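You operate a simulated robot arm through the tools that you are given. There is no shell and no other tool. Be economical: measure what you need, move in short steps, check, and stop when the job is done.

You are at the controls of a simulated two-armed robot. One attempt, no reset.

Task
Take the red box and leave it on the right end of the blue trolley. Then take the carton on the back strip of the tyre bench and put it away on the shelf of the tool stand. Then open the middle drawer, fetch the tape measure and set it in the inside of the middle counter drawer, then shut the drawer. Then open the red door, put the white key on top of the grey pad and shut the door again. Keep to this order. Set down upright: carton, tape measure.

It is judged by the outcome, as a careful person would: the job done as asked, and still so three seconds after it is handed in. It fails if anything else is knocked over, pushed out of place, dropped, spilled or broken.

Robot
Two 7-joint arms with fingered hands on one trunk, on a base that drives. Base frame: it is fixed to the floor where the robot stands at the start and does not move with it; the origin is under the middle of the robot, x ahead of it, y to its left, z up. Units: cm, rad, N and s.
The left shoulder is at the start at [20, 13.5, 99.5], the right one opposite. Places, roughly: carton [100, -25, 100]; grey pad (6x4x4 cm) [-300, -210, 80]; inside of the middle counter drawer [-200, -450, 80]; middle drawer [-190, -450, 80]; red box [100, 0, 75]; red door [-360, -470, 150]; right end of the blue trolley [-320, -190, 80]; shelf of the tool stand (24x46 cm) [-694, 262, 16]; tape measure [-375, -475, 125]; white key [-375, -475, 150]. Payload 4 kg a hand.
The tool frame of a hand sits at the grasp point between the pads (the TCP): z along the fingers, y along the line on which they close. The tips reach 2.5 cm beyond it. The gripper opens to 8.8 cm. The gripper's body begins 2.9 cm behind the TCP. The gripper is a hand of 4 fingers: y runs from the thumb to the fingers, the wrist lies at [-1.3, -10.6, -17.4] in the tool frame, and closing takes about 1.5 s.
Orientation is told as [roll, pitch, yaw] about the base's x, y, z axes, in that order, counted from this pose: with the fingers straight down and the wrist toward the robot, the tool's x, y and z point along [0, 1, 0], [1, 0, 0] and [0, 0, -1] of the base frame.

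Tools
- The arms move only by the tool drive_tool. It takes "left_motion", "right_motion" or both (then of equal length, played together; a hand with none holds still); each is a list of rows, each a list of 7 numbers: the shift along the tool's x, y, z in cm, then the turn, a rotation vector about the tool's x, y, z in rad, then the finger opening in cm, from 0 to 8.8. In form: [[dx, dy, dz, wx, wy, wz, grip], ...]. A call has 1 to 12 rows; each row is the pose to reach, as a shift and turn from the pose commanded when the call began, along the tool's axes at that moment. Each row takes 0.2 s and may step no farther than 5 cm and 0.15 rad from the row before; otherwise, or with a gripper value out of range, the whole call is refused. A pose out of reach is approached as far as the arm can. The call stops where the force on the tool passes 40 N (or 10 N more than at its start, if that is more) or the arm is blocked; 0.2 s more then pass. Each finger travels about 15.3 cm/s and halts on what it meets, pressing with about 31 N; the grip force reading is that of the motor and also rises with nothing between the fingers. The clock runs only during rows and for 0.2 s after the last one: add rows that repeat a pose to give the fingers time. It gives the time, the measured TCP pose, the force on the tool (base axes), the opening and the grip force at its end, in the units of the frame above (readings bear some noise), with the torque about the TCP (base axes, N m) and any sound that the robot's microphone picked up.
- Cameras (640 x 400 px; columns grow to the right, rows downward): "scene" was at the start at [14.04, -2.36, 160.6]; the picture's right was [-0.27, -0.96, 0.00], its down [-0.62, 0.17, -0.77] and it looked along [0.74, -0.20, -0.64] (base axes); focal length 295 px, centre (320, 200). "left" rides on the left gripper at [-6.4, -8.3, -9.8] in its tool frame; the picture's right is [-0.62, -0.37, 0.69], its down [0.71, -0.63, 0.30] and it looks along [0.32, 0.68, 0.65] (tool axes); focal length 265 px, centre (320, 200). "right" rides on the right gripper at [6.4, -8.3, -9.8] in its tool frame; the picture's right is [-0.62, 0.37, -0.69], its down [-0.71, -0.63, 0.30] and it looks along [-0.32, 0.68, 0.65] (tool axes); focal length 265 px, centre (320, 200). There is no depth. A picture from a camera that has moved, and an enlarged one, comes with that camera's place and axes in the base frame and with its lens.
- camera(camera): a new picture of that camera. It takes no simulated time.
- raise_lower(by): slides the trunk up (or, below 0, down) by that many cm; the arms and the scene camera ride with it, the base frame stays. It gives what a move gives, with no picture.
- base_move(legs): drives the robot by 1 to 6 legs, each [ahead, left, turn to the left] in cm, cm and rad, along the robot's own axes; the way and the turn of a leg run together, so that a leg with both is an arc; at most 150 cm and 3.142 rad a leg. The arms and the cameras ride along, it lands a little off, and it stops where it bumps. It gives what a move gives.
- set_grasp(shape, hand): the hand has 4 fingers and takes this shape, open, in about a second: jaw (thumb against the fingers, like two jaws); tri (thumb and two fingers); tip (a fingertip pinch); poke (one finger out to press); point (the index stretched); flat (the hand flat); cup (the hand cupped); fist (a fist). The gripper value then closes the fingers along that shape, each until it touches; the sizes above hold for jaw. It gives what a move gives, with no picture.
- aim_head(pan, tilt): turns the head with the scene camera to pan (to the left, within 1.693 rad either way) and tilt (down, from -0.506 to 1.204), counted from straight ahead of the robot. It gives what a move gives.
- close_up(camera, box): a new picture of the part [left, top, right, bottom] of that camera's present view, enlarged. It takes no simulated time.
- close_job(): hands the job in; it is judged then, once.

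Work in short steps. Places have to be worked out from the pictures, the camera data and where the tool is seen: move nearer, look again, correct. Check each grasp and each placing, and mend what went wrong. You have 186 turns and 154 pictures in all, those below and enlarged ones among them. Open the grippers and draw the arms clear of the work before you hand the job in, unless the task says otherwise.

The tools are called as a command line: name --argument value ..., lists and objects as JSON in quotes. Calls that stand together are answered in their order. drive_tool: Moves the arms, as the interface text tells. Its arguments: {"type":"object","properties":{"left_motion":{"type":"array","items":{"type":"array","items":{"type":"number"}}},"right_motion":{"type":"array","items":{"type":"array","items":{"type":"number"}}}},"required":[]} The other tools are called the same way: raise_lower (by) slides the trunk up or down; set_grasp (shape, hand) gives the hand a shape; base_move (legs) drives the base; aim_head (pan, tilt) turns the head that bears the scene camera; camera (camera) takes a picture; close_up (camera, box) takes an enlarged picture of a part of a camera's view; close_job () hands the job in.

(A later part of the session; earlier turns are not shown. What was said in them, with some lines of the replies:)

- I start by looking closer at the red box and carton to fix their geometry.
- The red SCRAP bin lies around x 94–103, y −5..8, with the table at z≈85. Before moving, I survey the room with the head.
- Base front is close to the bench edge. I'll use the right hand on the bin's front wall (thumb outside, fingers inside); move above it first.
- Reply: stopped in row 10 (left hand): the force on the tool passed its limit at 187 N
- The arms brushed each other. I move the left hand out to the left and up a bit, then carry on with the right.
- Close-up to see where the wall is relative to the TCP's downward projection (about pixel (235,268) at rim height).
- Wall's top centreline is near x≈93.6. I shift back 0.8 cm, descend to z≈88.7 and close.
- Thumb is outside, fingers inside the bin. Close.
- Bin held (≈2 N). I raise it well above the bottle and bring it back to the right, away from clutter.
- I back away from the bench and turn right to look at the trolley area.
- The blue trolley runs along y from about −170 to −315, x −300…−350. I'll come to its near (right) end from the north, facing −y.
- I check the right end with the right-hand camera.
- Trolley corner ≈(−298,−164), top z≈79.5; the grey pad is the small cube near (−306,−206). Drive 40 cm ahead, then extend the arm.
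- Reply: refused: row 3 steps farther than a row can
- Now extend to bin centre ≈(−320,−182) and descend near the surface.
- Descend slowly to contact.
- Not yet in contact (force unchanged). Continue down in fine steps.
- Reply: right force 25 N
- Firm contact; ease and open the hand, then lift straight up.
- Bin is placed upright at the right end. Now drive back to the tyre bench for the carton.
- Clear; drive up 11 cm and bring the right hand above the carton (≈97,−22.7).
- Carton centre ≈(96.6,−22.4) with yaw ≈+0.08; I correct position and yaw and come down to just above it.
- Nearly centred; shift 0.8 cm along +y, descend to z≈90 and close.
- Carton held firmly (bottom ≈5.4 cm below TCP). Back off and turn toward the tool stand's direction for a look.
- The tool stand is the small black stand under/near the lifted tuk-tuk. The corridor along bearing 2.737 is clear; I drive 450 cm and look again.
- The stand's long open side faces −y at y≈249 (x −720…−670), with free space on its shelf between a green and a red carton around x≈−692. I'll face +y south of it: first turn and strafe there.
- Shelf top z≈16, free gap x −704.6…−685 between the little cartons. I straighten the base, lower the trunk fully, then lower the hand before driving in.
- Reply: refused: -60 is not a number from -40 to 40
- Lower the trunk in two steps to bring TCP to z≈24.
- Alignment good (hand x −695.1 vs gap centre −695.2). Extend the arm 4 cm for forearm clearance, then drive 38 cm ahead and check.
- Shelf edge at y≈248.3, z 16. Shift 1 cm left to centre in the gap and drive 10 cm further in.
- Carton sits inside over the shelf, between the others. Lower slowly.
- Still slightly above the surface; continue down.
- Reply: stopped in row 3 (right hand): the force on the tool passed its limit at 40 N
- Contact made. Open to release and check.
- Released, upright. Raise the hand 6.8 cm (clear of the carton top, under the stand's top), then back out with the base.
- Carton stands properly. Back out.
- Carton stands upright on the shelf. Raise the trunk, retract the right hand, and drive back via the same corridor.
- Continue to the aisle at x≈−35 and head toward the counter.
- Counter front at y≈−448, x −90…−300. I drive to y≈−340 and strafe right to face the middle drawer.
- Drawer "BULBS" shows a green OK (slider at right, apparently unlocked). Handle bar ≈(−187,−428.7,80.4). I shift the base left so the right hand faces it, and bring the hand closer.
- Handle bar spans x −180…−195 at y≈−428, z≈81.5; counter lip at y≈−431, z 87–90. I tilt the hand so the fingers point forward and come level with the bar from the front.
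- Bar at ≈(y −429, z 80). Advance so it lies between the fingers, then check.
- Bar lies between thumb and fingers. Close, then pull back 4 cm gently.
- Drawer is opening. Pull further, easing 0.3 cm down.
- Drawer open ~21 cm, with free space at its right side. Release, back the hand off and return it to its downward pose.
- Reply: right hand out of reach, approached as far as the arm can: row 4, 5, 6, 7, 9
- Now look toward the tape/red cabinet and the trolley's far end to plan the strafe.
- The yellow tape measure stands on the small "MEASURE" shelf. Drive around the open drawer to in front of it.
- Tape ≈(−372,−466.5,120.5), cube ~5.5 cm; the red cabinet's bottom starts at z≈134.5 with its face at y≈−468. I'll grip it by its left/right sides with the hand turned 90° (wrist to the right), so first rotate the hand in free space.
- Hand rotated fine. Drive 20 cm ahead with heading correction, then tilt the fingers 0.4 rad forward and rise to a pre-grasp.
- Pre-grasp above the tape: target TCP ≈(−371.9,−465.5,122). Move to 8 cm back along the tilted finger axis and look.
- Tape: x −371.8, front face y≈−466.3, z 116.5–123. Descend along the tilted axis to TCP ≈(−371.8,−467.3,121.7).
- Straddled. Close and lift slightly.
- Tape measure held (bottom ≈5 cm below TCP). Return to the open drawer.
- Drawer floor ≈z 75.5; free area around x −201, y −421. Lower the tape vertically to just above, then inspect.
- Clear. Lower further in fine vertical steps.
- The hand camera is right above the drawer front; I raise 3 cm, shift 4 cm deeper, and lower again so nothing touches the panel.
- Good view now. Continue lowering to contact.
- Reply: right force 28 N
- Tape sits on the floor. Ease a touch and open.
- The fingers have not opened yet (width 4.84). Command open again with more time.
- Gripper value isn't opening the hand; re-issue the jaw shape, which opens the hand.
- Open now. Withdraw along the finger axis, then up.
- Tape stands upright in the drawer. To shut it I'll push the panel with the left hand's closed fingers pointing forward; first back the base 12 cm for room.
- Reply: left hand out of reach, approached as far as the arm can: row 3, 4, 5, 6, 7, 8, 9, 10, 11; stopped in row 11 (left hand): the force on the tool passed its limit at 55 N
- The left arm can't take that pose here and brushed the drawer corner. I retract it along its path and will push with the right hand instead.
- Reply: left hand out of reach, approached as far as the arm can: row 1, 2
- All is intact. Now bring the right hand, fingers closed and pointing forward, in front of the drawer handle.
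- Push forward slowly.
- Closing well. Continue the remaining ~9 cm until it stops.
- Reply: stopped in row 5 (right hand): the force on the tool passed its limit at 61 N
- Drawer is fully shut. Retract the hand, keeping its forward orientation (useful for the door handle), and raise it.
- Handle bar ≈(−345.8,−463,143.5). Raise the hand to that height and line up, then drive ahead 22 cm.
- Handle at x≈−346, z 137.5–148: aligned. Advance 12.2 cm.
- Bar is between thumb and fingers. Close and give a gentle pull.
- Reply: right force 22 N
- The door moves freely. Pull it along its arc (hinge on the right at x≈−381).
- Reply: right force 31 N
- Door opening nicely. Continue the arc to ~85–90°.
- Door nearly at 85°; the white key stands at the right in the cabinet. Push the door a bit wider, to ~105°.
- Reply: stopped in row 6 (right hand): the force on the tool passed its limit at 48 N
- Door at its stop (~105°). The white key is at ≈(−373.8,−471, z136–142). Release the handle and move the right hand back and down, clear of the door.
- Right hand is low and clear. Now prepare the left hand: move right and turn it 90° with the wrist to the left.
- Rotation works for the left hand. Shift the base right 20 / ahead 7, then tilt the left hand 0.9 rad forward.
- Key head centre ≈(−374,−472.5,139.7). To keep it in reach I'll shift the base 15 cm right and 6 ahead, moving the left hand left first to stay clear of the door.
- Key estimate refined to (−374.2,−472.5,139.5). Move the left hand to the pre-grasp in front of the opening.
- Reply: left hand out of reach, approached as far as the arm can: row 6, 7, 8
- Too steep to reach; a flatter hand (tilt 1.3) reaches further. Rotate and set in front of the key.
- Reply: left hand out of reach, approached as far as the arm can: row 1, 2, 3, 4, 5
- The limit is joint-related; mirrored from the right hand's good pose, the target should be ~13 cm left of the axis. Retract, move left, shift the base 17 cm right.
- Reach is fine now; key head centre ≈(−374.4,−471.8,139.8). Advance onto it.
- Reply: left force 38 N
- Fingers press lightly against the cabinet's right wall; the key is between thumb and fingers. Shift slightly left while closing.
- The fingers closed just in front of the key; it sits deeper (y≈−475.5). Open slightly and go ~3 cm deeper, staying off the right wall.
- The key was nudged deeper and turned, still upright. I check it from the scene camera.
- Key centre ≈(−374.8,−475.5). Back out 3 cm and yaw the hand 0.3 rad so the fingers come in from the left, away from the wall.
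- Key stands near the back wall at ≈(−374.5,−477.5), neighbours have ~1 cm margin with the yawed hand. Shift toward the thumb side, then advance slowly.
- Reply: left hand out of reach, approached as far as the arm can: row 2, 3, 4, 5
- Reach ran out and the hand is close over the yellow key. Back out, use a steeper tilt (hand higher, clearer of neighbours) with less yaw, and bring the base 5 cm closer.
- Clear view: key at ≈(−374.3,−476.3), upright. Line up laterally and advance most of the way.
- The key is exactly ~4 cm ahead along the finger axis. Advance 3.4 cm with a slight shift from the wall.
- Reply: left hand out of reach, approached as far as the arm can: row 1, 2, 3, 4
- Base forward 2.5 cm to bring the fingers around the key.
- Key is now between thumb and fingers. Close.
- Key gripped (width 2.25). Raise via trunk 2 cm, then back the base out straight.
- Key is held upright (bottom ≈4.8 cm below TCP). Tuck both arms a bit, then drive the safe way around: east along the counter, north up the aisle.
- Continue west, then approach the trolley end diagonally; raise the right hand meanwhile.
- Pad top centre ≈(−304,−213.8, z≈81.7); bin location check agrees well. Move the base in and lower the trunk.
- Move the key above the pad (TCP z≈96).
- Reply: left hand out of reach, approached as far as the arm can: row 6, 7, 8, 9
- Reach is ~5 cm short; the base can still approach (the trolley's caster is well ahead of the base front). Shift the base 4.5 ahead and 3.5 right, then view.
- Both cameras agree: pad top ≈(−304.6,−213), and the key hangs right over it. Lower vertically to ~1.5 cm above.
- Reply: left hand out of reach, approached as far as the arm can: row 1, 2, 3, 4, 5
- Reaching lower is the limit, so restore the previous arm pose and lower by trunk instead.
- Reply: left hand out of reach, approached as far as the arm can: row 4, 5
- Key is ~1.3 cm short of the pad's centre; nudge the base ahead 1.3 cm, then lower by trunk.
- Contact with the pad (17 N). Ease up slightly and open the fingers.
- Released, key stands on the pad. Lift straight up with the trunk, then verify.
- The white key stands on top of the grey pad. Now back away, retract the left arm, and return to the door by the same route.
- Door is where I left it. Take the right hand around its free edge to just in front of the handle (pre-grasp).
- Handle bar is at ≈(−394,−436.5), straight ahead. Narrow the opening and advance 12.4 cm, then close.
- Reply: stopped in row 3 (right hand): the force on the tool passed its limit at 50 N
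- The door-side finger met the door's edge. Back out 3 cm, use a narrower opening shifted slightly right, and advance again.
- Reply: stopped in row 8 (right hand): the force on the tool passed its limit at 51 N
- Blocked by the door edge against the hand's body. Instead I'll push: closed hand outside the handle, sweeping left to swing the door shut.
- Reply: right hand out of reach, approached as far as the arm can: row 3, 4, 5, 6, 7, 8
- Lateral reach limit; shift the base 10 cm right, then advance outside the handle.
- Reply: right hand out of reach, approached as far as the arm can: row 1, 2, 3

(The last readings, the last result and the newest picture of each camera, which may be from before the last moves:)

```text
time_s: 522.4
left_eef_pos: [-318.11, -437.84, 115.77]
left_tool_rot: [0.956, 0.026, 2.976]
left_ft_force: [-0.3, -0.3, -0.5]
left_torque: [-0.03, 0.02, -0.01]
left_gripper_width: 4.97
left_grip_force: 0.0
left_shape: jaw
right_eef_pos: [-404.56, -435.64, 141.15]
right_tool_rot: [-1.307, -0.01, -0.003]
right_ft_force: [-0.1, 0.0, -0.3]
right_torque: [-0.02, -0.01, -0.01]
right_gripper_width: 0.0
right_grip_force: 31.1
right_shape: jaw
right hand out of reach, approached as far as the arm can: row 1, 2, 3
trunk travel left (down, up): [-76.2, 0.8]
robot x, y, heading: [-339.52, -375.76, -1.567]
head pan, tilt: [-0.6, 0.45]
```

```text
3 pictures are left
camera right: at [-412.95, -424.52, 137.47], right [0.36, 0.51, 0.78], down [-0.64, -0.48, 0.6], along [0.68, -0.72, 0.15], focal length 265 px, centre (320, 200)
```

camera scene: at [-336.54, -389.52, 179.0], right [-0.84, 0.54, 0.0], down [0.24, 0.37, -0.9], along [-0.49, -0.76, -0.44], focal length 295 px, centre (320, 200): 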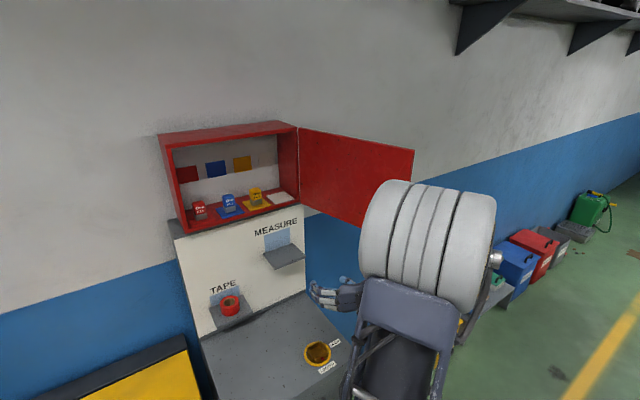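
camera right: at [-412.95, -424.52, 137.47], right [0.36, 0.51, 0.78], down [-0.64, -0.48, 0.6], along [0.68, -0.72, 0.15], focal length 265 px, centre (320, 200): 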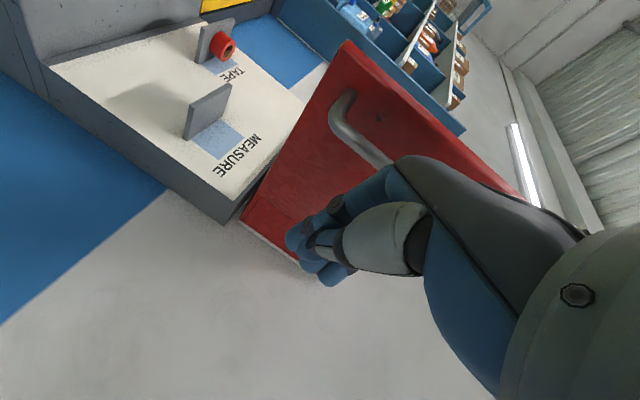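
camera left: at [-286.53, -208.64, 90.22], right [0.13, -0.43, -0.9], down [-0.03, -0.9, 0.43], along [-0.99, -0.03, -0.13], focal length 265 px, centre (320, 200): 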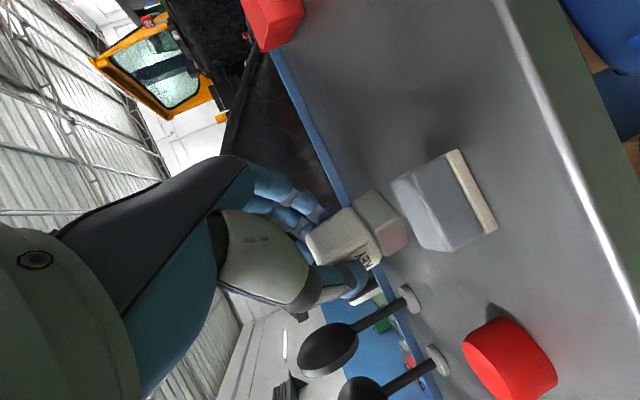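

Hand is outside the door. Sweep left along the arc, pushing the handle.

drive_tool --right_motion '[[0, 4, 0, 0, 0, 0, 0], [0, 8, -0.2, 0, 0, 0, 0], [0.26, 11, -1, 0, 0, 0, 0], [0.4, 13, -1.5, 0, 0, 0, 0], [0.6, 16.5, -2.3, 0, 0, 0, 0], [0.75, 20, -2.8, 0, 0, 0, 0], [0.73, 23.5, -2.7, 0, 0, 0, 0], [0.6, 27, -2.3, 0, 0, 0, 0], [0.4, 30.5, -1.5, 0, 0, 0, 0], [0.13, 33.9, -0.5, 0, 0, 0, 0], [-0.26, 37, 1, 0, 0, 0, 0], [-0.7, 40, 2.5, 0, 0, 0, 0]]'

```text
time_s: 523.2
left_eef_pos: [-318.29, -437.94, 115.78]
left_tool_rot: [0.957, 0.027, 2.977]
left_ft_force: [-0.3, -1.1, 0.3]
left_torque: [0.04, 0.01, -0.01]
left_gripper_width: 4.96
left_grip_force: 0.1
left_shape: jaw
right_eef_pos: [-394.26, -436.77, 148.43]
right_tool_rot: [-1.41, 0.207, 0.046]
right_ft_force: [-0.4, -0.3, -0.3]
right_torque: [-0.01, 0.01, 0.05]
right_gripper_width: 0.02
right_grip_force: 30.5
right_shape: jaw
right hand out of reach, approached as far as the arm can: row 1
trunk travel left (down, up): [-76.2, 0.8]
robot x, y, heading: [-339.5, -375.87, -1.564]
head pan, tilt: [-0.6, 0.45]
stopped in row 4 (right hand): the force on the tool passed its limit at 86 N (the readings are from after the stop); the commanded pose is now the measured one
```

The hit was too brisk and deflected the hand. Push again gently from here in 1 cm rows.

drive_tool --right_motion '[[0, -1, 0, 0, 0, 0, 0], [0, 0, 0, 0, 0, 0, 0], [0, 1, 0, 0, 0, 0, 0], [0, 2, -0.2, 0, 0, 0, 0], [0, 3, -0.4, 0, 0, 0, 0], [0, 4, -0.6, 0, 0, 0, 0], [0, 5, -0.8, 0, 0, 0, 0], [0, 6, -1, 0, 0, 0, 0], [0, 7, -1.1, 0, 0, 0, 0], [0, 8, -1.2, 0, 0, 0, 0], [0, 9, -1.3, 0, 0, 0, 0], [0, 10, -1.4, 0, 0, 0, 0]]'

```text
time_s: 525.8
left_eef_pos: [-318.26, -437.94, 115.86]
left_tool_rot: [0.957, 0.026, 2.977]
left_ft_force: [-0.2, 0.5, 1.4]
left_torque: [0.04, 0.02, 0.01]
left_gripper_width: 4.96
left_grip_force: 0.0
left_shape: jaw
right_eef_pos: [-384.58, -434.84, 146.6]
right_tool_rot: [-1.41, 0.208, 0.045]
right_ft_force: [-0.9, 0.9, 0.0]
right_torque: [0.0, -0.01, -0.01]
right_gripper_width: 0.0
right_grip_force: 31.4
right_shape: jaw
trunk travel left (down, up): [-76.2, 0.8]
robot x, y, heading: [-339.47, -375.83, -1.564]
head pan, tilt: [-0.6, 0.45]
```

Moving freely now. Continue along the arc.

drive_tool --right_motion '[[0, 1.8, -0.6, 0, 0, 0, 0], [0, 3.6, -1.2, 0, 0, 0, 0], [0, 5.3, -1.4, 0, 0, 0, 0], [0, 7, -1.5, 0, 0, 0, 0], [0, 8.8, -1.2, 0, 0, 0, 0], [0, 10.6, -0.8, 0, 0, 0, 0], [0, 12.3, -0.2, 0, 0, 0, 0], [0, 13.9, 0.4, 0, 0, 0, 0], [0, 15.5, 1.1, 0, 0, 0, 0], [0, 17, 1.8, 0, 0, 0, 0], [0, 18.6, 2.6, 0, 0, 0, 0], [0, 20.2, 3.5, 0, 0, 0, 0]]'

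camera --camera "scene"

```text
time_s: 528.4
left_eef_pos: [-318.3, -437.95, 115.76]
left_tool_rot: [0.956, 0.026, 2.976]
left_ft_force: [-0.1, -0.5, 0.5]
left_torque: [0.03, -0.01, 0.02]
left_gripper_width: 4.95
left_grip_force: 0.1
left_shape: jaw
right_eef_pos: [-364.78, -437.5, 142.07]
right_tool_rot: [-1.411, 0.209, 0.046]
right_ft_force: [-0.4, 0.2, 0.4]
right_torque: [-0.03, 0.0, 0.0]
right_gripper_width: 0.0
right_grip_force: 30.6
right_shape: jaw
trunk travel left (down, up): [-76.2, 0.8]
robot x, y, heading: [-339.61, -375.8, -1.566]
head pan, tilt: [-0.6, 0.45]
```

```text
2 pictures are left
camera scene: at [-344.97, -389.46, 179.01], right [-0.83, 0.56, 0.0], down [0.25, 0.36, -0.9], along [-0.51, -0.74, -0.44], focal length 295 px, centre (320, 200)
```

scene: 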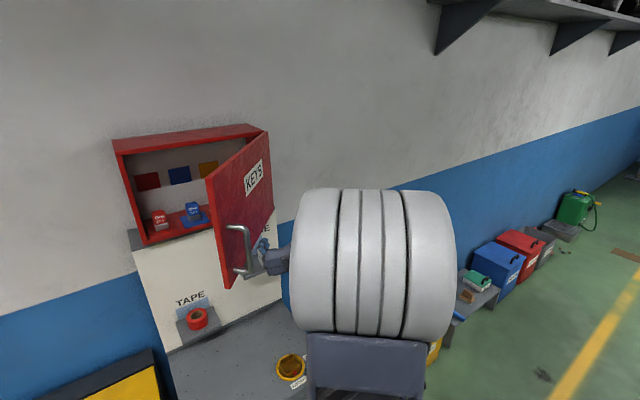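

Door is half shut and following. Continue pushing forward along the arc until it closes.

drive_tool --right_motion '[[-0.64, 2, 1.5, 0, 0, 0, 0], [-1.28, 4, 3, 0, 0, 0, 0], [-1.95, 6, 4.7, 0, 0, 0, 0], [-2.66, 8, 6.6, 0, 0, 0, 0], [-3.37, 9.8, 8.8, 0, 0, 0, 0], [-4.07, 11.4, 11.2, 0, 0, 0, 0], [-4.68, 12.6, 13.5, 0, 0, 0, 0], [-5.17, 13.2, 15.8, 0, 0, 0, 0], [-5.5, 13.2, 18, 0, 0, 0, 0], [-5.85, 13.2, 20, 0, 0, 0, 0], [-6.16, 13.2, 22, 0, 0, 0, 0], [-6.5, 13.2, 24, 0, 0, 0, 0]]'

```text
time_s: 531.0
left_eef_pos: [-318.27, -437.9, 115.8]
left_tool_rot: [0.958, 0.026, 2.976]
left_ft_force: [0.2, 0.0, -0.2]
left_torque: [-0.03, -0.03, -0.02]
left_gripper_width: 5.0
left_grip_force: 0.2
left_shape: jaw
right_eef_pos: [-350.02, -461.55, 141.95]
right_tool_rot: [-1.411, 0.208, 0.046]
right_ft_force: [0.2, -0.2, 0.3]
right_torque: [0.02, 0.0, 0.02]
right_gripper_width: 0.0
right_grip_force: 31.1
right_shape: jaw
trunk travel left (down, up): [-76.2, 0.8]
robot x, y, heading: [-339.58, -375.5, -1.568]
head pan, tilt: [-0.6, 0.45]
```

Push the last few centimetres until it stops.

drive_tool --right_motion '[[-0.16, -0.5, 1, 0, 0, 0, 0], [-0.32, -0.5, 2, 0, 0, 0, 0], [-0.48, -0.5, 3, 0, 0, 0, 0], [-0.64, -0.5, 4, 0, 0, 0, 0], [-0.8, -0.5, 5, 0, 0, 0, 0], [-0.96, -0.5, 6, 0, 0, 0, 0]]'

```text
time_s: 532.0
left_eef_pos: [-318.21, -437.9, 115.85]
left_tool_rot: [0.958, 0.027, 2.975]
left_ft_force: [1.2, 0.1, 0.0]
left_torque: [-0.04, -0.03, 0.02]
left_gripper_width: 4.96
left_grip_force: 0.0
left_shape: jaw
right_eef_pos: [-350.13, -464.88, 141.68]
right_tool_rot: [-1.403, 0.204, 0.06]
right_ft_force: [0.6, 24.7, 2.7]
right_torque: [-0.13, 0.02, -0.14]
right_gripper_width: 0.0
right_grip_force: 31.3
right_shape: jaw
trunk travel left (down, up): [-76.2, 0.8]
robot x, y, heading: [-339.8, -375.92, -1.568]
head pan, tilt: [-0.6, 0.45]
stopped in row 4 (right hand): the force on the tool passed its limit at 53 N (the readings are from after the stop); the commanded pose is now the measured one
```

It stopped at the closed position. Retract straight back, open the hand, and check.

drive_tool --right_motion '[[0.4, -0.4, -3, 0, 0, 0, 0], [0.9, -0.8, -7, 0, 0, 0, 0], [1.5, -1.5, -11, 0, 0, 0, 0], [2.1, -2, -15, 0, 0, 0, 4], [2.8, -2, -19, 0, 0, 0, 6], [3.2, -2, -22, 0, 0, 0, 8], [3.2, -2, -22, 0, 0, 0, 8]]'

base_move --legs '[[-12, 0, 0]]'

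camera --camera "scene"

```text
time_s: 533.6
left_eef_pos: [-318.2, -437.8, 115.88]
left_tool_rot: [0.956, 0.028, 2.976]
left_ft_force: [-0.1, -0.3, 0.2]
left_torque: [0.03, 0.02, -0.01]
left_gripper_width: 4.95
left_grip_force: 0.1
left_shape: jaw
right_eef_pos: [-353.41, -443.11, 142.57]
right_tool_rot: [-1.405, 0.207, 0.055]
right_ft_force: [-0.2, -0.3, 0.3]
right_torque: [0.0, -0.03, -0.02]
right_gripper_width: 7.98
right_grip_force: 0.0
right_shape: jaw
trunk travel left (down, up): [-76.2, 0.8]
robot x, y, heading: [-339.51, -375.88, -1.568]
head pan, tilt: [-0.6, 0.45]
```

```text
time_s: 534.9
left_eef_pos: [-318.26, -425.95, 115.82]
left_tool_rot: [0.956, 0.026, 2.973]
left_ft_force: [-0.1, -0.8, 0.0]
left_torque: [-0.02, 0.0, -0.02]
left_gripper_width: 5.0
left_grip_force: 0.2
left_shape: jaw
right_eef_pos: [-353.43, -431.12, 142.47]
right_tool_rot: [-1.403, 0.209, 0.056]
right_ft_force: [0.0, -0.3, 0.2]
right_torque: [0.06, -0.03, -0.02]
right_gripper_width: 7.97
right_grip_force: 0.1
right_shape: jaw
trunk travel left (down, up): [-76.2, 0.8]
robot x, y, heading: [-339.68, -364.04, -1.571]
head pan, tilt: [-0.6, 0.45]
```

```text
1 pictures are left
camera scene: at [-344.98, -377.44, 179.0], right [-0.83, 0.56, 0.0], down [0.25, 0.36, -0.9], along [-0.51, -0.74, -0.44], focal length 295 px, centre (320, 200)
```

scene: 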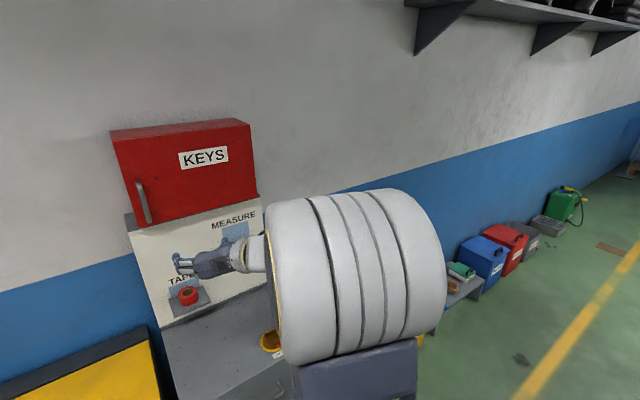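

The red door is fully shut, both hands are open and clear of everything. Handing in.

close_job

```text
The job is handed in.
```

I did all four steps in the order you gave and handed the job in; I don't have the verdict.

- **Red box:** it stands on the right end of the blue trolley.
- **Carton:** it stands upright on the tool stand shelf, between the two small cartons already there.
- **Tape measure:** it was upright inside the middle counter drawer before I pushed the drawer shut. I could not see it once the drawer was closed.
- **White key:** it stands on top of the grey pad, and the red door is shut again.

Some contacts along the way were rougher than I wanted:

- The two arms brushed each other at the bench, at about 187 N.
- The left arm hit the corner of the open drawer, at about 55 N.
- My first push on the red door was too fast, reaching 86 N.
- My first grab nudged the white key deeper and turned it inside the cabinet before I gripped it.

None of these displaced anything else that I could see.
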